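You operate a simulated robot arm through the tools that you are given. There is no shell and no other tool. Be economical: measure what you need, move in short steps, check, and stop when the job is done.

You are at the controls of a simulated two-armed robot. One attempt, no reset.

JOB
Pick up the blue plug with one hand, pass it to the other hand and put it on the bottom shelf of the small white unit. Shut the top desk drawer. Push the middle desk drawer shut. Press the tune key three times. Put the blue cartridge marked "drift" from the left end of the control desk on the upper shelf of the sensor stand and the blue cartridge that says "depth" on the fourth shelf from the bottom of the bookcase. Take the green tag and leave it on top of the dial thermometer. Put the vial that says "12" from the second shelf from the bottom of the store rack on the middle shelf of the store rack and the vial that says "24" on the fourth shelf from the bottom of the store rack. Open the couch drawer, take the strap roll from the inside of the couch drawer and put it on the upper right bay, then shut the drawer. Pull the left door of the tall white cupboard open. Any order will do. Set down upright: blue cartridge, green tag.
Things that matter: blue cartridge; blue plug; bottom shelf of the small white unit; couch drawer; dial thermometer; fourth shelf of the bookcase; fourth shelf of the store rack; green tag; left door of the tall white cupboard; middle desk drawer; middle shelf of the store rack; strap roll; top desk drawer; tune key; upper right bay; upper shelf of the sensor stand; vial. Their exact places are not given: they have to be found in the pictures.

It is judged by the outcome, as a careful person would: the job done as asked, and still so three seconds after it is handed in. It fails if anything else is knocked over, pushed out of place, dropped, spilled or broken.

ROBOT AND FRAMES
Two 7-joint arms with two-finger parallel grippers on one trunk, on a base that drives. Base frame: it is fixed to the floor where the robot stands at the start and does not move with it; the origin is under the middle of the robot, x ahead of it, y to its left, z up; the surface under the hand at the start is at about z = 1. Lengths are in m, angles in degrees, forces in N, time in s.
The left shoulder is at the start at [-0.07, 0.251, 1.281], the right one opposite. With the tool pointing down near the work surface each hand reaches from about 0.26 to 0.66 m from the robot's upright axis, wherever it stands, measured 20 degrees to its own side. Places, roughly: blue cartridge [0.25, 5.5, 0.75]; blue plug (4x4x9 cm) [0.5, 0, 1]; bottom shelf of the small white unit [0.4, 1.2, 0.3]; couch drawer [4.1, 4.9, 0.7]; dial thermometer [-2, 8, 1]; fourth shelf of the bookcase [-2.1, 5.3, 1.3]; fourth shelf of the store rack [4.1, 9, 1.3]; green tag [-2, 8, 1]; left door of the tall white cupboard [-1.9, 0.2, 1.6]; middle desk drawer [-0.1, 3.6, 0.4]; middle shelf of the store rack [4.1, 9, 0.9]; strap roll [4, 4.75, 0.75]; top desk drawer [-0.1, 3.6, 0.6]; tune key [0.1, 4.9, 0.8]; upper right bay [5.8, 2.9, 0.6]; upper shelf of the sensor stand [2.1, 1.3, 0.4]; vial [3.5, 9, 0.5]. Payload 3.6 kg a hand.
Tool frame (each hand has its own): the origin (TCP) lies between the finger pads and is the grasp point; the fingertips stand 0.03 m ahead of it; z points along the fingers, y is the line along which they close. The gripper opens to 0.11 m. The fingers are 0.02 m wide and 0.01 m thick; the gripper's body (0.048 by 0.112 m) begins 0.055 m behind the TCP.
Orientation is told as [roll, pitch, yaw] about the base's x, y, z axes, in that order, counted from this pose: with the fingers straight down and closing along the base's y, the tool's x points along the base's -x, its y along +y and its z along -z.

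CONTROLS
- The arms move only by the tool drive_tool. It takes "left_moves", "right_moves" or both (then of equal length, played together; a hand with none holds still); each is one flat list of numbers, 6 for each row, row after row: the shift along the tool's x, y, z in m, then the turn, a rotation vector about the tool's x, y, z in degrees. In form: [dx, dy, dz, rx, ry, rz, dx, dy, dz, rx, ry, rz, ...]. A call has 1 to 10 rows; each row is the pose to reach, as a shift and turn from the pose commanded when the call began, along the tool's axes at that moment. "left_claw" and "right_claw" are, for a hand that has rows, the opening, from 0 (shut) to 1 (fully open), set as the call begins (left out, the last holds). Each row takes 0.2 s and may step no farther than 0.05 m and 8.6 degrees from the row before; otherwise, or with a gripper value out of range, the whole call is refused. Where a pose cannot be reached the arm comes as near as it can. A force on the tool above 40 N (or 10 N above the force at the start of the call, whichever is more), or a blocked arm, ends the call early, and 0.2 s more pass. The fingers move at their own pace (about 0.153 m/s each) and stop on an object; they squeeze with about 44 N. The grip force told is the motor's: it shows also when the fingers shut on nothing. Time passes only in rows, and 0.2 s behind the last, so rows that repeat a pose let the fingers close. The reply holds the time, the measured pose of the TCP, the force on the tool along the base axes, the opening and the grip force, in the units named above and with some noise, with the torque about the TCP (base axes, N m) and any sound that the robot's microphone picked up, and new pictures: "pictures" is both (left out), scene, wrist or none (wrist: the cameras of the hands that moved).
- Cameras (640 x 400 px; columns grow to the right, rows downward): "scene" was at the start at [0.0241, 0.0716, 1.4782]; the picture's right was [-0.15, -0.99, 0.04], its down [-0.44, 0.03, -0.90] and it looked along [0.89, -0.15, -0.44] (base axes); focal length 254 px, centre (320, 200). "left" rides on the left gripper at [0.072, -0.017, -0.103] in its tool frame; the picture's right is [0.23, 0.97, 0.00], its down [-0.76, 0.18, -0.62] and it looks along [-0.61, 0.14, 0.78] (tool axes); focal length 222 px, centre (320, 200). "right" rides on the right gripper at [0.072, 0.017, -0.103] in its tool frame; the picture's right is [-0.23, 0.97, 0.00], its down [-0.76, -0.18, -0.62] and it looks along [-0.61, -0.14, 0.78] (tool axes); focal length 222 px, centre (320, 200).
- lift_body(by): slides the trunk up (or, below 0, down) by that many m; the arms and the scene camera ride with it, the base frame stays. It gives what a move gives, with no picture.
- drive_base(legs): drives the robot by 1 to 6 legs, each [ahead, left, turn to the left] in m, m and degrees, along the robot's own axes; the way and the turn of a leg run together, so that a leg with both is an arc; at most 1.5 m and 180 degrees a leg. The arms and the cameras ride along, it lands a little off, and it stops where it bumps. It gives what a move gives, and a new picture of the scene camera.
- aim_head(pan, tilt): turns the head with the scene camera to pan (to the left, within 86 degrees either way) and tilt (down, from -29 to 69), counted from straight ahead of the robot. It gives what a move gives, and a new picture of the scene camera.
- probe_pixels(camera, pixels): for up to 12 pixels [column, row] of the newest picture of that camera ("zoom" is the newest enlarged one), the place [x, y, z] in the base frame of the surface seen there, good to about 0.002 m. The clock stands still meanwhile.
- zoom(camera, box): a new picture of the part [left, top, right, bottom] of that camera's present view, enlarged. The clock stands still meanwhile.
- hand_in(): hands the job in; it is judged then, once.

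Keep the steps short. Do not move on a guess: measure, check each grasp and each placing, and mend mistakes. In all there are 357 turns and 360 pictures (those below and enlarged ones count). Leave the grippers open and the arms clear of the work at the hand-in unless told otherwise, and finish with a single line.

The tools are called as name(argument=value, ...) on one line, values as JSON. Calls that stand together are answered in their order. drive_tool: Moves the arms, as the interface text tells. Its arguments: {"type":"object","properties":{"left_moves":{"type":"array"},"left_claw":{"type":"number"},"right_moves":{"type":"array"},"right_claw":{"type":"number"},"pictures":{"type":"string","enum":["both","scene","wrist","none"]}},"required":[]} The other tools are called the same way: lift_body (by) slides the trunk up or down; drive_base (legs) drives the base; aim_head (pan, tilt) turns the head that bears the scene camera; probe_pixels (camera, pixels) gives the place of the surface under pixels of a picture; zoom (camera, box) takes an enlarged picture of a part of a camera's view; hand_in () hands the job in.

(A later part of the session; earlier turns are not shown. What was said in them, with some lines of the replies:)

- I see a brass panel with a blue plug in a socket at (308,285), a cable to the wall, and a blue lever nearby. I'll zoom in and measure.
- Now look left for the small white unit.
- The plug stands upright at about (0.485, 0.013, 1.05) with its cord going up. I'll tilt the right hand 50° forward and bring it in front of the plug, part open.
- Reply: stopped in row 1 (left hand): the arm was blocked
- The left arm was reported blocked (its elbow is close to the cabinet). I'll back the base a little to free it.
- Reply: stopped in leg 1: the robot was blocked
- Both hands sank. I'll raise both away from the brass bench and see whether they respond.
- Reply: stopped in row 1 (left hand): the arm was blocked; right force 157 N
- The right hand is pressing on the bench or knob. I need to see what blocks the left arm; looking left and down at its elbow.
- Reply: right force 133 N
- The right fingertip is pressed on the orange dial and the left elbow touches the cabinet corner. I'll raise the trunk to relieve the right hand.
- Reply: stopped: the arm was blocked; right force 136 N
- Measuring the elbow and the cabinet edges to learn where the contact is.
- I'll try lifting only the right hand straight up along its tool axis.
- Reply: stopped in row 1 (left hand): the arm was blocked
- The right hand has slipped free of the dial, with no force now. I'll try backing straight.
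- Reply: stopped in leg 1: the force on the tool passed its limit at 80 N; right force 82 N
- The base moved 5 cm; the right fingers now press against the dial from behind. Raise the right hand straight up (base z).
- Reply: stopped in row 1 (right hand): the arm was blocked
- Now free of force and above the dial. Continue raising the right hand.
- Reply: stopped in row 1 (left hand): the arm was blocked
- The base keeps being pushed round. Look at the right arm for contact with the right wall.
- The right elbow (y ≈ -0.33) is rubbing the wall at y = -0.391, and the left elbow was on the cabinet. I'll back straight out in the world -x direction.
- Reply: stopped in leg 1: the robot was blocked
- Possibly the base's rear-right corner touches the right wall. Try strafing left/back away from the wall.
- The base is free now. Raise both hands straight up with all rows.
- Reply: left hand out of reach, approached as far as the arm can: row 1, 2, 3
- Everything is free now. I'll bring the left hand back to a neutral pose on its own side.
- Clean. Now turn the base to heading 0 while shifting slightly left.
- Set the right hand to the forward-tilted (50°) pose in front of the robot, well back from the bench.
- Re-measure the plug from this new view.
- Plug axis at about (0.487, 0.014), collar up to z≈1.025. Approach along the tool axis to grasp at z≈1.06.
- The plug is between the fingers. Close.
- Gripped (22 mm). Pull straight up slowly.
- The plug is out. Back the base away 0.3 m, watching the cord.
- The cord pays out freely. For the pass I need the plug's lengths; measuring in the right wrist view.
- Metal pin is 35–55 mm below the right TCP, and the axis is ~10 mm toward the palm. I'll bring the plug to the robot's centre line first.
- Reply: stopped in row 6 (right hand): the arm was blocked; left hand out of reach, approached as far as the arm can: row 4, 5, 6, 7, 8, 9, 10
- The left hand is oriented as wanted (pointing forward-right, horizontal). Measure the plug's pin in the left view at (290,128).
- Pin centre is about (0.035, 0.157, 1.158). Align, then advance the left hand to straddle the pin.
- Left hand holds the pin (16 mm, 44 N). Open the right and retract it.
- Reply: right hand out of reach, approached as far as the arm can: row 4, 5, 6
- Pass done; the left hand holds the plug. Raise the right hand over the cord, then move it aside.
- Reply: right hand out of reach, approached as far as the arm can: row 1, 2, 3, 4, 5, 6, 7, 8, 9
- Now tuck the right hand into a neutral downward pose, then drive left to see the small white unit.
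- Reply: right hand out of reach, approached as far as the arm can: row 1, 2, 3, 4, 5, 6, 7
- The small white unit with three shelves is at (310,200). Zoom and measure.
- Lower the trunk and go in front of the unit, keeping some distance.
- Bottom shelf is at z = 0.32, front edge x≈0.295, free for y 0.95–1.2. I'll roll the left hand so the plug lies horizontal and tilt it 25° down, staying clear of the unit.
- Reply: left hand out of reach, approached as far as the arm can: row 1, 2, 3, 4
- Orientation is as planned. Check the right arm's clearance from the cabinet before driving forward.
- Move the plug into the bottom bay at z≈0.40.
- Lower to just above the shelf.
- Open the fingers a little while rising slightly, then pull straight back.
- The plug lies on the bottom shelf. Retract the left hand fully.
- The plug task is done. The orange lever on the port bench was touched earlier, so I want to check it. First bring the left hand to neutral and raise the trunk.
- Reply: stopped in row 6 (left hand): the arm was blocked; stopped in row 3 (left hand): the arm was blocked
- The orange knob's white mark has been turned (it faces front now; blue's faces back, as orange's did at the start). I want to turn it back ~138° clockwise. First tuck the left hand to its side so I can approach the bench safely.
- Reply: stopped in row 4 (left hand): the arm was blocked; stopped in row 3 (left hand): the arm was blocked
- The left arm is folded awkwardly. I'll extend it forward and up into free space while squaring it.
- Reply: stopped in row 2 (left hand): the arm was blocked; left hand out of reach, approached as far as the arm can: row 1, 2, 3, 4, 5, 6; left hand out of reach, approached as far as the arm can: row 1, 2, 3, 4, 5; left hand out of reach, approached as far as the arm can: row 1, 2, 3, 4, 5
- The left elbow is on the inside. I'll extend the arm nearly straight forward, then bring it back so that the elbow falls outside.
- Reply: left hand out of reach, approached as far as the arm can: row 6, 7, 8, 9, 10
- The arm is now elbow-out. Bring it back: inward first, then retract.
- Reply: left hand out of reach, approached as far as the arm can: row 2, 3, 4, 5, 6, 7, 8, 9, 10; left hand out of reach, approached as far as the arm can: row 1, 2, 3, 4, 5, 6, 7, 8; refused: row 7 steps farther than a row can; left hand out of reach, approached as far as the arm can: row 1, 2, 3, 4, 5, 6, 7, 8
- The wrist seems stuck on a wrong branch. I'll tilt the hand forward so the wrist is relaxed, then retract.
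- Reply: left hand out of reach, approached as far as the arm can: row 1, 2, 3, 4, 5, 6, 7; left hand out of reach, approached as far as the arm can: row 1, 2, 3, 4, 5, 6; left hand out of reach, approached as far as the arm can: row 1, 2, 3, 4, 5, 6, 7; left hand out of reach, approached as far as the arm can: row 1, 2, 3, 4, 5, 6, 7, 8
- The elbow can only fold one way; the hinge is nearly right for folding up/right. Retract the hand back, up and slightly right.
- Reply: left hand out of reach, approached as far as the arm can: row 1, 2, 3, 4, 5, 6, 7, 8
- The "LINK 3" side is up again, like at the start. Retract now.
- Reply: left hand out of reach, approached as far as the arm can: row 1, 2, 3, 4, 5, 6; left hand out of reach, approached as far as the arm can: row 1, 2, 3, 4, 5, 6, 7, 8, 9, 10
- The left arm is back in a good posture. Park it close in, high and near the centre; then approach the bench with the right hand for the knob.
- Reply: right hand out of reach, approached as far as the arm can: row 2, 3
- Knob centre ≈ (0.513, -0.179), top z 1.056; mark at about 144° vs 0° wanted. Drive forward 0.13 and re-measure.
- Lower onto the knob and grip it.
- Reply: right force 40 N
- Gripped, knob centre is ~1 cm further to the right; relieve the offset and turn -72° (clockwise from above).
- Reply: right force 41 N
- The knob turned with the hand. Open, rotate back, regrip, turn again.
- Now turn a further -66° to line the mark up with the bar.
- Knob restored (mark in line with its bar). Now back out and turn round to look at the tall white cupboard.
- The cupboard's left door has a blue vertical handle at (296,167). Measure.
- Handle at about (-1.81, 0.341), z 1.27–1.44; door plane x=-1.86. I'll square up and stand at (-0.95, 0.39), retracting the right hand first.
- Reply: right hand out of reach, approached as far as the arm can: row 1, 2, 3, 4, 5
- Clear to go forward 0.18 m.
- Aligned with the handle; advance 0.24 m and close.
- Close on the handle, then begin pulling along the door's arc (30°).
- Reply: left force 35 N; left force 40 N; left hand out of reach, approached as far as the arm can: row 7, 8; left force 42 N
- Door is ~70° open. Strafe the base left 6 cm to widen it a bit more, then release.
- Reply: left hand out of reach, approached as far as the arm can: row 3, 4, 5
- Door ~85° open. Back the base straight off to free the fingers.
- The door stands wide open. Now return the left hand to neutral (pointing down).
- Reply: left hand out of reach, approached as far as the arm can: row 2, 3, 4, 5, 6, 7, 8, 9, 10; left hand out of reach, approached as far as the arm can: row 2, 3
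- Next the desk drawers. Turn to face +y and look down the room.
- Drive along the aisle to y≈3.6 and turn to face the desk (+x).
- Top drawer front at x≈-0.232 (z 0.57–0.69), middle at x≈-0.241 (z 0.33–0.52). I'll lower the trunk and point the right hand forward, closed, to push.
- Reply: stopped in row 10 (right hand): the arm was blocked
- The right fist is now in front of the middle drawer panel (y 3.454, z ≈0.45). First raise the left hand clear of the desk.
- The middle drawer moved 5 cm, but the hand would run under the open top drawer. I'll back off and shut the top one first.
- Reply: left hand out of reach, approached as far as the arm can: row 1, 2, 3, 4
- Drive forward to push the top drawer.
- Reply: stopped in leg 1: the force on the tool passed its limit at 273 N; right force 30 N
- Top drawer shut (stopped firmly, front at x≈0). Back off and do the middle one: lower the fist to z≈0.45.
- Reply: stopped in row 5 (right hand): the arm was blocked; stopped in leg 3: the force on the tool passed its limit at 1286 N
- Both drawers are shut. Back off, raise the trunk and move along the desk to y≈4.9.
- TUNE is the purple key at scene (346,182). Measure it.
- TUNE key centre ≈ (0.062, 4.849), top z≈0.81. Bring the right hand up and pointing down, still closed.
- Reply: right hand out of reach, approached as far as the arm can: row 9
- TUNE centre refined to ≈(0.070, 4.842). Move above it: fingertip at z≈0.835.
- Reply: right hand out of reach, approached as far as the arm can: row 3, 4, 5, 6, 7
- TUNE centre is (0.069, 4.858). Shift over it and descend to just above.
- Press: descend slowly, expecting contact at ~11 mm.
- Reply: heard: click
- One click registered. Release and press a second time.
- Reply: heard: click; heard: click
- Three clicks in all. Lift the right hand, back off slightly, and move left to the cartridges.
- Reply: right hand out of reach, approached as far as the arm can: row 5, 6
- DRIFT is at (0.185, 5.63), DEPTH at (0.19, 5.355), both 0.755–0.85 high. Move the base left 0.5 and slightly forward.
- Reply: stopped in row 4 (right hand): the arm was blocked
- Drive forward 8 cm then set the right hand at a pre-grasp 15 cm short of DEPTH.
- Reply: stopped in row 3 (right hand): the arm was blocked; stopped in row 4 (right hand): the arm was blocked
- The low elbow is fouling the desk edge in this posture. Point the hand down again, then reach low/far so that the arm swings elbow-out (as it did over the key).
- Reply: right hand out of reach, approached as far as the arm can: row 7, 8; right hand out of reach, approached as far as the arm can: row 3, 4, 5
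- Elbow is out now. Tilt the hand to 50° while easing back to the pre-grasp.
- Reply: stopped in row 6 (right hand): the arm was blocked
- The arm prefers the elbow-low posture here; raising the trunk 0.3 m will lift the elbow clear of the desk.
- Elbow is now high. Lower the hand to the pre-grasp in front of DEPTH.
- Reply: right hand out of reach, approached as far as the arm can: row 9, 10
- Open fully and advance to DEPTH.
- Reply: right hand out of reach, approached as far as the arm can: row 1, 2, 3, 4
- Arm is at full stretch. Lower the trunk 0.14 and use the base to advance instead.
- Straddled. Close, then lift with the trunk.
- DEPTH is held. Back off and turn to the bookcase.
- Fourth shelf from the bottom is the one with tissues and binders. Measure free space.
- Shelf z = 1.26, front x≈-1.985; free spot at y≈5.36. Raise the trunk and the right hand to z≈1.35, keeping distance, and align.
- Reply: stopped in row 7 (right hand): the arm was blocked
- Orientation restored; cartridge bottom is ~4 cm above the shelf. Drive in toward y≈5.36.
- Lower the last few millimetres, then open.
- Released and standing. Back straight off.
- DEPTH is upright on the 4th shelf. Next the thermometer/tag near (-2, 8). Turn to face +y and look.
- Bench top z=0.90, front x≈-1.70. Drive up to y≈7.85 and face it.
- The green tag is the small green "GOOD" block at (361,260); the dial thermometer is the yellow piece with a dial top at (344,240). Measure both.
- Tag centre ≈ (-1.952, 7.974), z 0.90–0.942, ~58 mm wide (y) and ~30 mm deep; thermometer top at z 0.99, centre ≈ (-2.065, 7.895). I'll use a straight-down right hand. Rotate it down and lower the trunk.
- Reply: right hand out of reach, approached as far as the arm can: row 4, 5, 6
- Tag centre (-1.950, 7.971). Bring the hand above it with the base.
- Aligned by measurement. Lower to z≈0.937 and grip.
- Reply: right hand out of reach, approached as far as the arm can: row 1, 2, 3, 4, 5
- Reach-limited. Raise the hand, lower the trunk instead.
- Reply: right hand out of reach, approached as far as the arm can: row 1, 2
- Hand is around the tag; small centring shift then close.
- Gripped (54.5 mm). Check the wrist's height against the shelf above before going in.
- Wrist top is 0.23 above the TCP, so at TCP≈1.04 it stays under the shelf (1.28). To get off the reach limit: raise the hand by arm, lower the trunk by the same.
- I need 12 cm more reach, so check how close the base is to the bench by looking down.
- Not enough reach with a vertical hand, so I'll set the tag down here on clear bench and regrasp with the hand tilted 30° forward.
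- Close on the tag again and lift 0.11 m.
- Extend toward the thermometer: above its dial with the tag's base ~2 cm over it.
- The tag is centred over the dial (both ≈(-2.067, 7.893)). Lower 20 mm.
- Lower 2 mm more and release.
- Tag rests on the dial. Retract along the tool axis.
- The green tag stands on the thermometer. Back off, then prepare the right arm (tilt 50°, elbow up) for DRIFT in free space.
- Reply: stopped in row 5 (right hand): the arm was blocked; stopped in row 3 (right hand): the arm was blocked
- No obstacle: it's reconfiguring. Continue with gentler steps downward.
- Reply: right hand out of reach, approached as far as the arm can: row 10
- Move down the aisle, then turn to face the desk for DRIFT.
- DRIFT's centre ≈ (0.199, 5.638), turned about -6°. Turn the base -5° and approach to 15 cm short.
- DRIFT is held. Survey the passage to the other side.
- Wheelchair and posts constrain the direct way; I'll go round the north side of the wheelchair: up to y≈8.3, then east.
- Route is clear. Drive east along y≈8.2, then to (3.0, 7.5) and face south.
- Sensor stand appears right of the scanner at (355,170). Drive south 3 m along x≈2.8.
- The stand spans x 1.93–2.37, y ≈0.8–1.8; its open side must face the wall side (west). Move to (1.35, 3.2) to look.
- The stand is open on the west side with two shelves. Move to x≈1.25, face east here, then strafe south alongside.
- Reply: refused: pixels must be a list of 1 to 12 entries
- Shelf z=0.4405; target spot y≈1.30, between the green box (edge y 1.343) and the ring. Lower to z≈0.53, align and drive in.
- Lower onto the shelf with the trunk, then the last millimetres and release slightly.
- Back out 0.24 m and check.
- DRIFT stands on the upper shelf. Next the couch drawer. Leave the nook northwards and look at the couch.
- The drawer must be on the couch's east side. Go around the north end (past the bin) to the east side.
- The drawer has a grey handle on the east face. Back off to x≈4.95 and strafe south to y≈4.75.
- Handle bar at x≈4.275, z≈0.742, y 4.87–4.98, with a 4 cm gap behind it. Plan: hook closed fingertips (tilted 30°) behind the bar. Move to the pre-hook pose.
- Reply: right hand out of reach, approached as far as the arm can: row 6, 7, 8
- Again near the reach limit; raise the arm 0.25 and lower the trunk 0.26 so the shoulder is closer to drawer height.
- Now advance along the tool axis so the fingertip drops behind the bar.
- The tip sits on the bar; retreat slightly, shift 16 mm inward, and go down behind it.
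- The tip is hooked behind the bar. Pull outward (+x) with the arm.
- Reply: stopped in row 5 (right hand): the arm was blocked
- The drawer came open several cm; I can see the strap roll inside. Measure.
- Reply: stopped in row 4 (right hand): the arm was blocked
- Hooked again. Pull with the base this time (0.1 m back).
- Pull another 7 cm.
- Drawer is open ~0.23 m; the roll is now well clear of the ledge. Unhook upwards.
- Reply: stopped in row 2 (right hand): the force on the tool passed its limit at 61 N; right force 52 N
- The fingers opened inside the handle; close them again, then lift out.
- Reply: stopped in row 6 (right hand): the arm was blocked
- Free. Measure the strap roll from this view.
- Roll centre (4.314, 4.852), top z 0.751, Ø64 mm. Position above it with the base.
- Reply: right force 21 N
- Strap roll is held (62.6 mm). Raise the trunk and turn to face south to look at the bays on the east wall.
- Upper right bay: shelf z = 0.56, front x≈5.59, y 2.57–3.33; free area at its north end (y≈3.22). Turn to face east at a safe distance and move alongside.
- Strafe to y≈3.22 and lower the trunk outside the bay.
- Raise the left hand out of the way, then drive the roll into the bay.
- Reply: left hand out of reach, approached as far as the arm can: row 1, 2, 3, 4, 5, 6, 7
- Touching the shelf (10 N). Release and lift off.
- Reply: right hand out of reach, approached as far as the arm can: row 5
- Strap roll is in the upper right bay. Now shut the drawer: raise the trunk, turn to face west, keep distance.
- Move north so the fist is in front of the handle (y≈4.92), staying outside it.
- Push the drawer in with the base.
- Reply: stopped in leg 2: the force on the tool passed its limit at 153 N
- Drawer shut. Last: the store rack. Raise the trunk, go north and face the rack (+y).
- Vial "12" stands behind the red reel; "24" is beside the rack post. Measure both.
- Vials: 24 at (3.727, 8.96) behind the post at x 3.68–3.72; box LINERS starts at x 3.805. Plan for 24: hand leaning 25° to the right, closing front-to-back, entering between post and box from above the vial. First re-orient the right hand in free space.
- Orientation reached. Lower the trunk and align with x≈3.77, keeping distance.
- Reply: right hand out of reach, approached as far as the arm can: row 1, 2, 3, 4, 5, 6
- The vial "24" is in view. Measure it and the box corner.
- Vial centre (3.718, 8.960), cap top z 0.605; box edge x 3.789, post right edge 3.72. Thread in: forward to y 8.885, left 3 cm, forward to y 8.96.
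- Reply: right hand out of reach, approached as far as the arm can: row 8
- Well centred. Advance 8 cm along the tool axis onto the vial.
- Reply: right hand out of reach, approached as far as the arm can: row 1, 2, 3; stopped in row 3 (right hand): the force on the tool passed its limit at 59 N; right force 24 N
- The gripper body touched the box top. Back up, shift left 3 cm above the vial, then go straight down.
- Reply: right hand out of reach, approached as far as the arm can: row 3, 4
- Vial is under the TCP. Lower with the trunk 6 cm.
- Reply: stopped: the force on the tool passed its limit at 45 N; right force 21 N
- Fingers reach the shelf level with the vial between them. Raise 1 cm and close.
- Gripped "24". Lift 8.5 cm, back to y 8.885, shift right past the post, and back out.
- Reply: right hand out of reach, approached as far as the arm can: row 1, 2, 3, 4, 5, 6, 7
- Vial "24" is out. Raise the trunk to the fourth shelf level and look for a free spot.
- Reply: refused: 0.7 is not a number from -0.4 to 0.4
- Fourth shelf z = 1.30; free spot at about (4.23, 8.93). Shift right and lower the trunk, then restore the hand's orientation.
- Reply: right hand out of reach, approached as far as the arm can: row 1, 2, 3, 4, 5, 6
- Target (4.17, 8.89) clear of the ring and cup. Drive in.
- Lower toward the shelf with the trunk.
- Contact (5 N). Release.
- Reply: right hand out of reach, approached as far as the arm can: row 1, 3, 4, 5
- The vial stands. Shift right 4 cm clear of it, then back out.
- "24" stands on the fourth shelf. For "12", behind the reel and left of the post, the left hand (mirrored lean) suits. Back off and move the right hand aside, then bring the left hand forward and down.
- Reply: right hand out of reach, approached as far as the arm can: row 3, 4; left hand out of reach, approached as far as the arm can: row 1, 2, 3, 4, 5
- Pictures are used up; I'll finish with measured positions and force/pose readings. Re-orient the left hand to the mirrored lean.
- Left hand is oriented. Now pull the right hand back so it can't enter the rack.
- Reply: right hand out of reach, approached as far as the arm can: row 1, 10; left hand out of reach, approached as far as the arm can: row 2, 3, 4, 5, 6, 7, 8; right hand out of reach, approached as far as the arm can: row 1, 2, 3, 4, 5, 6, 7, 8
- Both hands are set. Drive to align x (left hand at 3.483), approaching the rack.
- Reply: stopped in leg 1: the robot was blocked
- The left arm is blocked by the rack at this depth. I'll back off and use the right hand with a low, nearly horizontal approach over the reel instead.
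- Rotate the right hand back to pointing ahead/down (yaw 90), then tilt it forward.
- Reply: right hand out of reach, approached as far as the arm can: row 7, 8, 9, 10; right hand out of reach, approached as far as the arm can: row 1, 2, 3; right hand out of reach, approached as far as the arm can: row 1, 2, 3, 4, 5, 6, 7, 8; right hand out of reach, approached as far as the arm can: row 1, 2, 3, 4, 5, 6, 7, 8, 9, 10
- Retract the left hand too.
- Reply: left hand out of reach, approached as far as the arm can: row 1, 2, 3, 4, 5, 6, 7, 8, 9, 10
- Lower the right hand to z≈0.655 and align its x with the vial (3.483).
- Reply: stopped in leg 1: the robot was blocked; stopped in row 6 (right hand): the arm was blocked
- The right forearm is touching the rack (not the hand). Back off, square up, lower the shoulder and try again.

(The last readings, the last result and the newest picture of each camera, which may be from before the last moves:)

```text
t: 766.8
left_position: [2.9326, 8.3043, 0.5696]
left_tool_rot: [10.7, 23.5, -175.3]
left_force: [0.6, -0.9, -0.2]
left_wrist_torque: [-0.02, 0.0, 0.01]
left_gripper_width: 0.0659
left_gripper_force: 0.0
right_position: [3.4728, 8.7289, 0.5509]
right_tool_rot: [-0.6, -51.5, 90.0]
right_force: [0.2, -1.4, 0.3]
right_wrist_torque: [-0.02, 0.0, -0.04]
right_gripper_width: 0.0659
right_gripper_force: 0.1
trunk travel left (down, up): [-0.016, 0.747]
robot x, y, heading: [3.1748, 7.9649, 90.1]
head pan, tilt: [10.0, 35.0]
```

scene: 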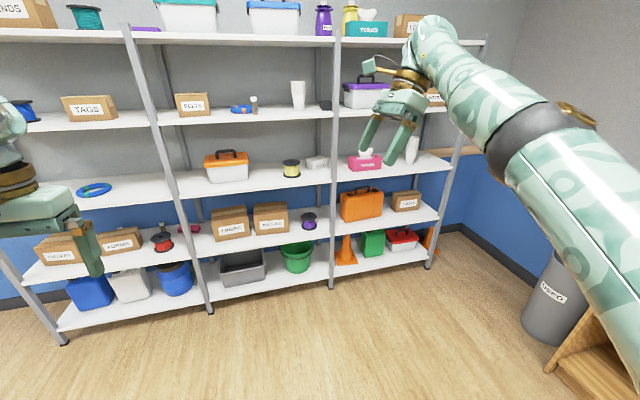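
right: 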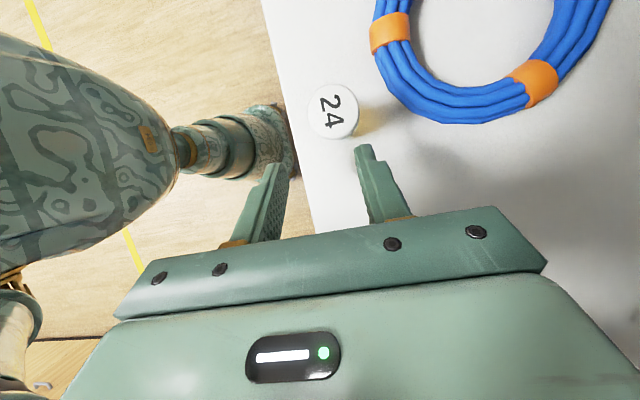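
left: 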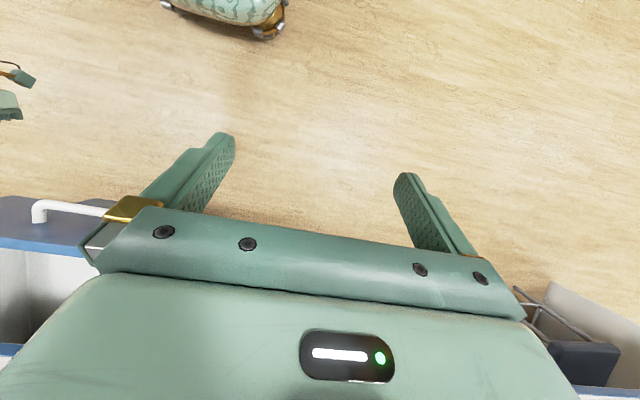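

Geometry says the raised elbow makes the forearm touch the middle shelf's lip; a flatter hand (75°) with the arm fully stretched clears it. Set that pose outside the rack.

drive_tool(right_moves=[-0.0166, -0.0014, -0.0077, 0, -3.4, 0, -0.0333, -0.0029, -0.0154, 0, -6.8, 0, -0.05, -0.0043, -0.023, 0, -10.1, 0, -0.0666, -0.0057, -0.031, 0, -13.5, 0, -0.0832, -0.0071, -0.0386, 0, -16.9, 0, -0.1, -0.0086, -0.0463, 0, -20.2, 0, -0.1165, -0.01, -0.054, 0, -23.5, 0], pictures="none")

```text
t: 768.4
left_position: [2.9324, 8.3051, 0.5692]
left_tool_rot: [10.9, 23.6, -175.3]
left_force: [0.0, 0.0, -0.3]
left_wrist_torque: [0.03, 0.01, 0.02]
left_gripper_width: 0.0661
left_gripper_force: 0.1
right_position: [3.4806, 8.7602, 0.6752]
right_tool_rot: [-1.6, -74.9, 90.9]
right_force: [-1.2, 0.0, -0.4]
right_wrist_torque: [0.01, 0.0, -0.01]
right_gripper_width: 0.0663
right_gripper_force: 0.0
trunk travel left (down, up): [-0.016, 0.747]
robot x, y, heading: [3.1716, 7.963, 90.0]
head pan, tilt: [10.0, 35.0]
no pictures are left
```

Stretch a little further (5 cm).

drive_tool(right_moves=[-0.0043, 0, 0.016, 0, 0, 0, -0.0087, 0, 0.032, 0, 0, 0, -0.013, 0, 0.0483, 0, 0, 0], pictures="none")

```text
t: 769.2
left_position: [2.9318, 8.3038, 0.5681]
left_tool_rot: [10.9, 23.6, -175.3]
left_force: [0.1, -0.1, 0.2]
left_wrist_torque: [-0.02, 0.01, 0.0]
left_gripper_width: 0.0659
left_gripper_force: 0.1
right_position: [3.482, 8.8097, 0.6767]
right_tool_rot: [-1.6, -74.9, 90.9]
right_force: [0.3, -0.2, 0.7]
right_wrist_torque: [-0.02, -0.04, 0.01]
right_gripper_width: 0.0663
right_gripper_force: 0.1
trunk travel left (down, up): [-0.016, 0.747]
robot x, y, heading: [3.1759, 7.9657, 89.9]
head pan, tilt: [10.0, 35.0]
no pictures are left
```

drive_tool(right_moves=[-0.0043, 0, 0.016, 0, 0, 0, -0.0087, 0, 0.032, 0, 0, 0, -0.013, 0, 0.0483, 0, 0, 0], pictures="none")

```text
t: 770.0
left_position: [2.9313, 8.3049, 0.5686]
left_tool_rot: [10.9, 23.6, -175.3]
left_force: [0.0, 1.0, -0.4]
left_wrist_torque: [-0.02, 0.0, -0.02]
left_gripper_width: 0.066
left_gripper_force: 0.0
right_position: [3.4828, 8.8597, 0.6767]
right_tool_rot: [-1.6, -74.9, 91.1]
right_force: [0.3, 1.1, 0.1]
right_wrist_torque: [0.01, 0.04, 0.02]
right_gripper_width: 0.066
right_gripper_force: 0.0
trunk travel left (down, up): [-0.016, 0.747]
robot x, y, heading: [3.1722, 7.9642, 89.7]
head pan, tilt: [10.0, 35.0]
no pictures are left
```

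drive_tool(right_moves=[-0.0043, 0, 0.016, 0, 0, 0, -0.0087, 0, 0.032, 0, 0, 0, -0.013, 0, 0.0483, 0, 0, 0], pictures="none")

```text
t: 770.8
left_position: [2.9325, 8.305, 0.5693]
left_tool_rot: [10.9, 23.6, -175.2]
left_force: [-0.1, -0.3, -0.1]
left_wrist_torque: [-0.02, -0.01, 0.0]
left_gripper_width: 0.0662
left_gripper_force: 0.0
right_position: [3.4839, 8.9084, 0.6752]
right_tool_rot: [-1.6, -74.9, 90.9]
right_force: [-0.7, 0.3, 0.1]
right_wrist_torque: [-0.02, -0.01, 0.02]
right_gripper_width: 0.0659
right_gripper_force: 0.2
trunk travel left (down, up): [-0.016, 0.747]
robot x, y, heading: [3.1746, 7.9665, 90.1]
head pan, tilt: [10.0, 35.0]
no pictures are left
```

Raise 15 mm for reel clearance and continue inward with the arm.

drive_tool(right_moves=[-0.0145, 0, -0.004, 0, 0, 0, -0.0188, 0, 0.012, 0, 0, 0, -0.0232, 0, 0.028, 0, 0, 0, -0.0275, 0, 0.044, 0, 0, 0, -0.032, 0, 0.06, 0, 0, 0], pictures="none")

```text
t: 772.0
left_position: [2.9315, 8.3043, 0.5691]
left_tool_rot: [10.9, 23.6, -175.4]
left_force: [0.3, 0.5, 0.4]
left_wrist_torque: [-0.01, 0.0, -0.01]
left_gripper_width: 0.066
left_gripper_force: 0.0
right_position: [3.4811, 8.9284, 0.6983]
right_tool_rot: [-1.7, -74.9, 91.0]
right_force: [0.5, 0.3, 0.4]
right_wrist_torque: [-0.01, 0.0, 0.0]
right_gripper_width: 0.0663
right_gripper_force: 0.0
right hand out of reach, approached as far as the arm can: row 3, 4, 5
trunk travel left (down, up): [-0.016, 0.747]
robot x, y, heading: [3.168, 7.9662, 89.8]
head pan, tilt: [10.0, 35.0]
no pictures are left
```

Arm is straight now. Drive the base in the remaining 0.215 m in two steps.

drive_base(legs=[[0.11, 0, 0]])

drive_base(legs=[[0.1, 0, 0]])

```text
t: 773.2
left_position: [2.932, 8.4134, 0.5697]
left_tool_rot: [10.9, 23.6, -175.3]
left_force: [0.1, 0.4, -0.5]
left_wrist_torque: [-0.03, -0.03, -0.02]
left_gripper_width: 0.0659
left_gripper_force: 0.0
right_position: [3.4789, 9.0372, 0.698]
right_tool_rot: [-1.7, -74.9, 91.1]
right_force: [-0.8, 0.3, -0.9]
right_wrist_torque: [0.02, 0.01, 0.04]
right_gripper_width: 0.066
right_gripper_force: 0.1
trunk travel left (down, up): [-0.016, 0.747]
robot x, y, heading: [3.1734, 8.0706, 89.9]
head pan, tilt: [10.0, 35.0]
```

```text
t: 774.3
left_position: [2.9323, 8.5122, 0.5684]
left_tool_rot: [10.7, 23.7, -175.4]
left_force: [-0.1, 0.5, -0.2]
left_wrist_torque: [-0.04, -0.03, -0.04]
left_gripper_width: 0.0659
left_gripper_force: 0.1
right_position: [3.481, 9.1365, 0.6993]
right_tool_rot: [-1.7, -74.8, 91.0]
right_force: [-0.3, 0.0, 0.7]
right_wrist_torque: [0.02, -0.01, -0.01]
right_gripper_width: 0.0658
right_gripper_force: 0.1
trunk travel left (down, up): [-0.016, 0.747]
robot x, y, heading: [3.1723, 8.1723, 90.0]
head pan, tilt: [10.0, 35.0]
```

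Over the vial. Lower 5 cm, then steepen to about 60° so the wrist clears the reel.

drive_tool(right_moves=[0.012, 0, 0.003, 0, 0, 0, 0.024, 0, 0.0065, 0, 0, 0, 0.036, 0, 0.01, 0, 0, 0, 0.047, 0, 0.0127, 0, 0, 0], pictures="none")

drive_tool(right_moves=[0, 0, 0, 0, 3, 0, 0, 0, 0, 0, 6, 0, 0, 0, 0, 0, 9, 0, 0, 0, 0, 0, 12, 0, 0, 0, 0, 0, 15, 0], pictures="none")

```text
t: 775.3
left_position: [2.9332, 8.5124, 0.5687]
left_tool_rot: [10.8, 23.8, -175.3]
left_force: [-1.0, 0.2, 0.2]
left_wrist_torque: [0.04, -0.01, 0.0]
left_gripper_width: 0.0659
left_gripper_force: 0.1
right_position: [3.4791, 9.1222, 0.6545]
right_tool_rot: [-1.5, -74.8, 91.1]
right_force: [-1.0, -0.1, 0.5]
right_wrist_torque: [-0.02, 0.08, -0.11]
right_gripper_width: 0.0659
right_gripper_force: 0.0
right hand out of reach, approached as far as the arm can: row 1, 2, 3, 4
trunk travel left (down, up): [-0.016, 0.747]
robot x, y, heading: [3.1683, 8.172, 90.1]
head pan, tilt: [10.0, 35.0]
no pictures are left
```

```text
t: 776.5
left_position: [2.9327, 8.5122, 0.5696]
left_tool_rot: [10.8, 23.7, -175.3]
left_force: [0.1, 0.7, -0.2]
left_wrist_torque: [0.01, 0.03, 0.03]
left_gripper_width: 0.0662
left_gripper_force: 0.1
right_position: [3.4737, 9.1148, 0.6477]
right_tool_rot: [-0.8, -59.9, 90.1]
right_force: [-1.6, -0.1, -0.2]
right_wrist_torque: [-0.02, 0.04, 0.02]
right_gripper_width: 0.0662
right_gripper_force: 0.0
right hand out of reach, approached as far as the arm can: row 4, 5
trunk travel left (down, up): [-0.016, 0.747]
robot x, y, heading: [3.1734, 8.1713, 89.8]
head pan, tilt: [10.0, 35.0]
no pictures are left
```

drive_base(legs=[[0.032, -0.009, 0]])

drive_tool(right_moves=[0.013, 0, 0.0075, 0, 0, 0, 0.026, 0, 0.015, 0, 0, 0, 0.039, 0, 0.0225, 0, 0, 0, 0.046, 0, 0.0265, 0, 0, 0], pictures="none")

```text
t: 777.4
left_position: [2.9399, 8.5438, 0.5699]
left_tool_rot: [10.8, 23.8, -175.6]
left_force: [-0.5, 0.5, 0.4]
left_wrist_torque: [0.0, -0.05, 0.0]
left_gripper_width: 0.0661
left_gripper_force: 0.0
right_position: [3.4837, 9.1463, 0.6475]
right_tool_rot: [-0.9, -59.8, 90.0]
right_force: [-0.4, -0.9, -0.8]
right_wrist_torque: [0.04, -0.02, -0.02]
right_gripper_width: 0.0661
right_gripper_force: 0.1
trunk travel left (down, up): [-0.016, 0.747]
robot x, y, heading: [3.178, 8.2074, 89.5]
head pan, tilt: [10.0, 35.0]
```

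```text
t: 778.4
left_position: [2.9418, 8.5452, 0.57]
left_tool_rot: [10.7, 23.5, -175.7]
left_force: [0.5, 0.1, -0.5]
left_wrist_torque: [-0.01, 0.02, 0.01]
left_gripper_width: 0.0661
left_gripper_force: 0.0
right_position: [3.4933, 9.1322, 0.601]
right_tool_rot: [-0.7, -60.0, 89.8]
right_force: [0.4, 0.3, -0.3]
right_wrist_torque: [-0.02, 0.02, 0.01]
right_gripper_width: 0.066
right_gripper_force: 0.0
right hand out of reach, approached as far as the arm can: row 1, 2, 3, 4
trunk travel left (down, up): [-0.016, 0.747]
robot x, y, heading: [3.1805, 8.2057, 89.9]
head pan, tilt: [10.0, 35.0]
no pictures are left
```

drive_base(legs=[[0.014, 0.01, 0]])

drive_tool(right_moves=[0.009, 0, 0.005, 0, 0, 0, 0.018, 0, 0.01, 0, 0, 0], pictures="none")

```text
t: 779.1
left_position: [2.9309, 8.559, 0.5696]
left_tool_rot: [10.7, 23.7, -175.6]
left_force: [0.5, 0.7, -0.5]
left_wrist_torque: [0.01, -0.03, -0.03]
left_gripper_width: 0.0659
left_gripper_force: 0.0
right_position: [3.4805, 9.146, 0.6002]
right_tool_rot: [-0.7, -59.9, 89.9]
right_force: [-0.1, -0.2, -0.1]
right_wrist_torque: [-0.02, 0.01, 0.04]
right_gripper_width: 0.0659
right_gripper_force: 0.0
trunk travel left (down, up): [-0.016, 0.747]
robot x, y, heading: [3.1712, 8.2167, 89.8]
head pan, tilt: [10.0, 35.0]
```

```text
t: 779.8
left_position: [2.9326, 8.5588, 0.5705]
left_tool_rot: [10.6, 23.7, -175.7]
left_force: [0.2, 0.4, -0.3]
left_wrist_torque: [-0.02, 0.0, -0.02]
left_gripper_width: 0.066
left_gripper_force: 0.0
right_position: [3.4798, 9.1403, 0.584]
right_tool_rot: [-0.6, -60.1, 89.9]
right_force: [0.2, -0.2, -0.4]
right_wrist_torque: [-0.03, -0.04, -0.02]
right_gripper_width: 0.066
right_gripper_force: 0.1
right hand out of reach, approached as far as the arm can: row 1, 2
trunk travel left (down, up): [-0.016, 0.747]
robot x, y, heading: [3.1706, 8.2192, 90.0]
head pan, tilt: [10.0, 35.0]
no pictures are left
```

At the vial (3.480, 9.140, 0.584). Close.

drive_tool(right_moves=[0, 0, 0, 0, 0, 0, 0, 0, 0, 0, 0, 0, 0, 0, 0, 0, 0, 0], right_claw=0, pictures="none")

```text
t: 780.5
left_position: [2.9307, 8.5588, 0.5697]
left_tool_rot: [10.7, 23.7, -175.8]
left_force: [0.0, 0.5, 1.2]
left_wrist_torque: [0.0, 0.02, -0.02]
left_gripper_width: 0.0659
left_gripper_force: 0.1
right_position: [3.4779, 9.1407, 0.5856]
right_tool_rot: [-0.8, -60.0, 89.8]
right_force: [0.2, -0.4, 0.6]
right_wrist_torque: [0.0, 0.0, -0.01]
right_gripper_width: 0.0282
right_gripper_force: 43.9
trunk travel left (down, up): [-0.016, 0.747]
robot x, y, heading: [3.1676, 8.2236, 89.8]
head pan, tilt: [10.0, 35.0]
no pictures are left
```

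Gripped "12" (28.2 mm, as the other vial). Lift 5.5 cm, flatten the hand, lift further.

drive_tool(right_moves=[-0.0119, 0, -0.0069, 0, 0, 0, -0.0238, 0, -0.0138, 0, 0, 0, -0.0357, 0, -0.0206, 0, 0, 0, -0.0476, 0, -0.0275, 0, 0, 0], pictures="none")

drive_tool(right_moves=[-0.004, 0, -0.002, 0, -3, 0, -0.008, 0, -0.005, 0, -6, 0, -0.013, 0, -0.0075, 0, -9, 0, -0.022, 0, -0.0125, 0, -12, 0, -0.031, 0, -0.018, 0, -12, 0, -0.04, 0, -0.023, 0, -12, 0, -0.046, 0, -0.0265, 0, -12, 0], pictures="none")

```text
t: 781.5
left_position: [2.932, 8.5589, 0.5693]
left_tool_rot: [10.6, 23.8, -175.5]
left_force: [-0.2, -0.8, -0.1]
left_wrist_torque: [0.0, 0.01, -0.01]
left_gripper_width: 0.066
left_gripper_force: 0.1
right_position: [3.4783, 9.1404, 0.6404]
right_tool_rot: [-0.8, -60.1, 89.9]
right_force: [-0.5, -0.3, -1.3]
right_wrist_torque: [0.0, 0.05, -0.03]
right_gripper_width: 0.0286
right_gripper_force: 43.7
trunk travel left (down, up): [-0.016, 0.747]
robot x, y, heading: [3.1695, 8.2212, 90.2]
head pan, tilt: [10.0, 35.0]
no pictures are left
```

```text
t: 783.1
left_position: [2.9317, 8.5593, 0.5687]
left_tool_rot: [10.6, 23.8, -175.6]
left_force: [-0.1, -0.5, -0.2]
left_wrist_torque: [-0.03, 0.0, 0.01]
left_gripper_width: 0.0659
left_gripper_force: 0.1
right_position: [3.4792, 9.141, 0.6935]
right_tool_rot: [-1.3, -72.0, 90.5]
right_force: [0.9, -0.3, -0.9]
right_wrist_torque: [0.02, 0.01, -0.01]
right_gripper_width: 0.0287
right_gripper_force: 43.6
trunk travel left (down, up): [-0.016, 0.747]
robot x, y, heading: [3.1707, 8.2184, 89.8]
head pan, tilt: [10.0, 35.0]
no pictures are left
```

Back straight out over the reel.

drive_base(legs=[[-0.3, 0, 0]])

drive_base(legs=[[-0.35, 0, 0]])

```text
t: 785.2
left_position: [2.9303, 8.2543, 0.57]
left_tool_rot: [10.7, 23.7, -175.7]
left_force: [0.3, 1.1, -0.4]
left_wrist_torque: [-0.01, -0.01, 0.01]
left_gripper_width: 0.0656
left_gripper_force: 0.0
right_position: [3.4782, 8.8365, 0.6929]
right_tool_rot: [-1.3, -72.0, 90.4]
right_force: [-0.8, 0.3, 0.2]
right_wrist_torque: [-0.02, 0.01, -0.01]
right_gripper_width: 0.0288
right_gripper_force: 43.7
trunk travel left (down, up): [-0.016, 0.747]
robot x, y, heading: [3.1713, 7.9153, 90.0]
head pan, tilt: [10.0, 35.0]
```

```text
t: 787.5
left_position: [2.9285, 7.912, 0.5693]
left_tool_rot: [10.7, 23.7, -175.8]
left_force: [-0.7, -1.0, 0.1]
left_wrist_torque: [-0.02, 0.02, 0.0]
left_gripper_width: 0.0661
left_gripper_force: 0.1
right_position: [3.4795, 8.4913, 0.6933]
right_tool_rot: [-1.3, -72.0, 90.3]
right_force: [-0.9, 0.5, 0.2]
right_wrist_torque: [0.0, 0.01, 0.0]
right_gripper_width: 0.0284
right_gripper_force: 43.7
trunk travel left (down, up): [-0.016, 0.747]
robot x, y, heading: [3.1686, 7.5722, 89.7]
head pan, tilt: [10.0, 35.0]
```

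Vial "12" is out. Raise the trunk for the middle shelf and restore the grasp tilt.

lift_body(by=0.34)

drive_tool(right_moves=[0, 0, 0, 0, 3, 0, 0, 0, 0, 0, 6, 0, 0, 0, 0, 0, 9, 0, 0, 0, 0, 0.2, 12, 0.2, 0, 0, 0, 0.2, 12, 0.2], pictures="none")

```text
t: 790.8
left_position: [2.9304, 7.9113, 0.9095]
left_tool_rot: [10.7, 23.8, -175.8]
left_force: [-0.6, -0.2, 0.4]
left_wrist_torque: [-0.04, -0.02, 0.05]
left_gripper_width: 0.0659
left_gripper_force: 0.1
right_position: [3.479, 8.4111, 1.2765]
right_tool_rot: [-23.4, -89.5, 112.3]
right_force: [0.1, 0.4, -1.0]
right_wrist_torque: [-0.03, 0.01, 0.01]
right_gripper_width: 0.0285
right_gripper_force: 43.9
trunk travel left (down, up): [-0.356, 0.407]
robot x, y, heading: [3.1675, 7.5715, 89.4]
head pan, tilt: [10.0, 35.0]
```

```text
t: 792.0
left_position: [2.9296, 7.9106, 0.9107]
left_tool_rot: [10.7, 23.7, -175.9]
left_force: [-0.2, -0.3, 0.3]
left_wrist_torque: [0.02, 0.01, -0.01]
left_gripper_width: 0.0657
left_gripper_force: 0.1
right_position: [3.4802, 8.4049, 1.2753]
right_tool_rot: [0.0, -77.5, 88.8]
right_force: [-0.6, -0.1, 0.0]
right_wrist_torque: [0.0, -0.01, 0.01]
right_gripper_width: 0.0286
right_gripper_force: 44.6
right hand out of reach, approached as far as the arm can: row 3, 4, 5
trunk travel left (down, up): [-0.356, 0.407]
robot x, y, heading: [3.169, 7.5688, 89.7]
head pan, tilt: [10.0, 35.0]
no pictures are left
```

drive_tool(right_moves=[0.0274, 0, -0.003, 0, 1.94, 0, 0.055, 0, -0.006, 0, 3.9, 0, 0.0823, 0, -0.009, 0, 5.8, 0, 0.11, 0, -0.012, 0, 7.8, 0, 0.137, 0, -0.015, 0, 9.7, 0, 0.165, 0, -0.018, 0, 11.7, 0, 0.192, 0, -0.021, 0, 13.6, 0, 0.22, 0, -0.024, 0, 15.6, 0, 0.247, 0, -0.027, 0, 17.5, 0], pictures="none")

```text
t: 794.0
left_position: [2.9297, 7.912, 0.9097]
left_tool_rot: [10.8, 23.7, -175.8]
left_force: [0.3, -0.2, -0.4]
left_wrist_torque: [-0.02, -0.04, -0.05]
left_gripper_width: 0.0659
left_gripper_force: 0.0
right_position: [3.4771, 8.3269, 1.0392]
right_tool_rot: [0.0, -60.0, 88.8]
right_force: [-0.1, 0.1, -0.6]
right_wrist_torque: [0.03, -0.05, 0.0]
right_gripper_width: 0.0281
right_gripper_force: 44.4
trunk travel left (down, up): [-0.356, 0.407]
robot x, y, heading: [3.1667, 7.5727, 89.5]
head pan, tilt: [10.0, 35.0]
no pictures are left
```

Align to x≈3.555 and drive in over the middle shelf.

drive_base(legs=[[0.3, -0.078, 0.3], [0.29, 0, 0]])

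```text
t: 797.7
left_position: [3.0062, 8.5006, 0.9094]
left_tool_rot: [10.7, 23.8, -175.5]
left_force: [0.5, 0.2, -0.1]
left_wrist_torque: [0.01, -0.02, -0.01]
left_gripper_width: 0.0661
left_gripper_force: 0.0
right_position: [3.5528, 8.9194, 1.0393]
right_tool_rot: [-0.1, -60.1, 89.1]
right_force: [0.0, 0.7, -1.2]
right_wrist_torque: [-0.04, -0.02, 0.0]
right_gripper_width: 0.0287
right_gripper_force: 43.7
trunk travel left (down, up): [-0.356, 0.407]
robot x, y, heading: [3.25, 8.1604, 89.9]
head pan, tilt: [10.0, 35.0]
```

Lower to just above the shelf.

drive_tool(right_moves=[0.013, 0, 0.0075, 0, 0, 0, 0.026, 0, 0.015, 0, 0, 0, 0.037, 0, 0.0215, 0, 0, 0, 0.0433, 0, 0.025, 0, 0, 0], pictures="none")

drive_tool(right_moves=[0.0017, 0, 0.001, 0, 0, 0, 0.0034, 0, 0.002, 0, 0, 0, 0.0043, 0, 0.0025, 0, 0, 0], pictures="none")

```text
t: 798.7
left_position: [3.0074, 8.5001, 0.9099]
left_tool_rot: [10.8, 23.7, -175.5]
left_force: [0.1, 0.2, -0.2]
left_wrist_torque: [-0.01, 0.02, -0.02]
left_gripper_width: 0.0658
left_gripper_force: 0.1
right_position: [3.5516, 8.9181, 0.9887]
right_tool_rot: [0.1, -60.1, 89.0]
right_force: [0.3, 0.0, 0.1]
right_wrist_torque: [-0.01, 0.01, 0.0]
right_gripper_width: 0.0285
right_gripper_force: 44.0
trunk travel left (down, up): [-0.356, 0.407]
robot x, y, heading: [3.2433, 8.1636, 89.7]
head pan, tilt: [10.0, 35.0]
no pictures are left
```

```text
t: 799.5
left_position: [3.0058, 8.5019, 0.9097]
left_tool_rot: [10.7, 23.7, -175.5]
left_force: [-1.1, 0.2, 0.7]
left_wrist_torque: [0.01, 0.01, -0.01]
left_gripper_width: 0.0663
left_gripper_force: 0.0
right_position: [3.5531, 8.9175, 0.9851]
right_tool_rot: [0.0, -60.2, 89.0]
right_force: [-1.1, 0.7, 0.5]
right_wrist_torque: [0.03, 0.07, 0.01]
right_gripper_width: 0.0286
right_gripper_force: 43.7
trunk travel left (down, up): [-0.356, 0.407]
robot x, y, heading: [3.2453, 8.1597, 90.1]
head pan, tilt: [10.0, 35.0]
no pictures are left
```

drive_tool(right_moves=[0.0013, 0, 0.0008, 0, 0, 0, 0.0022, 0, 0.0013, 0, 0, 0], pictures="none")

```text
t: 800.1
left_position: [3.0059, 8.4995, 0.9089]
left_tool_rot: [10.7, 23.7, -175.6]
left_force: [0.0, -0.5, -0.1]
left_wrist_torque: [-0.02, -0.02, 0.04]
left_gripper_width: 0.0657
left_gripper_force: 0.0
right_position: [3.5534, 8.9181, 0.9848]
right_tool_rot: [-0.2, -60.5, 89.0]
right_force: [0.9, 2.0, 10.2]
right_wrist_torque: [-0.01, 0.02, 0.01]
right_gripper_width: 0.0283
right_gripper_force: 43.8
trunk travel left (down, up): [-0.356, 0.407]
robot x, y, heading: [3.2465, 8.1638, 90.0]
head pan, tilt: [10.0, 35.0]
no pictures are left
```

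Contact (10 N). Open and back straight out.

drive_tool(right_moves=[0, 0, 0, 0, 0, 0, 0, 0, 0, 0, 0, 0, 0, 0, 0, 0, 0, 0], right_claw=0.6, pictures="none")

drive_base(legs=[[-0.3, 0, 0], [-0.6, 0, 0]])

```text
t: 800.9
left_position: [3.0063, 8.4995, 0.91]
left_tool_rot: [10.6, 23.7, -175.5]
left_force: [0.2, -1.0, 0.5]
left_wrist_torque: [-0.01, -0.01, 0.02]
left_gripper_width: 0.0661
left_gripper_force: 0.0
right_position: [3.5524, 8.9178, 0.9822]
right_tool_rot: [-0.2, -60.1, 89.1]
right_force: [0.4, 0.7, -0.4]
right_wrist_torque: [0.0, 0.01, -0.01]
right_gripper_width: 0.0662
right_gripper_force: 0.0
trunk travel left (down, up): [-0.356, 0.407]
robot x, y, heading: [3.249, 8.1614, 89.6]
head pan, tilt: [10.0, 35.0]
no pictures are left
```

```text
t: 805.9
left_position: [3.004, 7.6101, 0.9097]
left_tool_rot: [10.6, 23.7, -175.6]
left_force: [0.4, -1.0, 0.6]
left_wrist_torque: [0.0, -0.02, 0.0]
left_gripper_width: 0.066
left_gripper_force: 0.1
right_position: [3.5493, 8.0265, 0.9836]
right_tool_rot: [-0.1, -60.1, 89.1]
right_force: [-0.3, -0.6, 0.2]
right_wrist_torque: [0.01, 0.0, 0.03]
right_gripper_width: 0.0659
right_gripper_force: 0.1
trunk travel left (down, up): [-0.356, 0.407]
robot x, y, heading: [3.2435, 7.2754, 89.7]
head pan, tilt: [10.0, 35.0]
```

Open both grippers fully, arms clear, and hand in.

drive_tool(left_moves=[0, 0, 0, 0, 0, 0, 0, 0, 0, 0, 0, 0], right_moves=[0, 0, 0, 0, 0, 0, 0, 0, 0, 0, 0, 0], left_claw=1, right_claw=1, pictures="none")

hand_in()

```text
t: 806.5
left_position: [3.0034, 7.6106, 0.9103]
left_tool_rot: [10.8, 23.7, -175.6]
left_force: [0.0, 0.1, 0.8]
left_wrist_torque: [-0.01, 0.0, -0.02]
left_gripper_width: 0.11
left_gripper_force: 0.0
right_position: [3.5495, 8.0265, 0.9824]
right_tool_rot: [0.0, -60.1, 89.1]
right_force: [-0.6, 0.4, 0.2]
right_wrist_torque: [-0.02, -0.01, 0.01]
right_gripper_width: 0.1098
right_gripper_force: 0.1
trunk travel left (down, up): [-0.356, 0.407]
robot x, y, heading: [3.2439, 7.2688, 89.7]
head pan, tilt: [10.0, 35.0]
no pictures are left
```

```text
The job is handed in.
```

All the jobs were carried out and handed in, but vial "12" was moved after the pictures ran out, on pose and force readings only, so neither its place nor the shelf items around it were checked by eye; early on I also knocked the orange knob on the wall-ports bench out of position and turned it back by eye.
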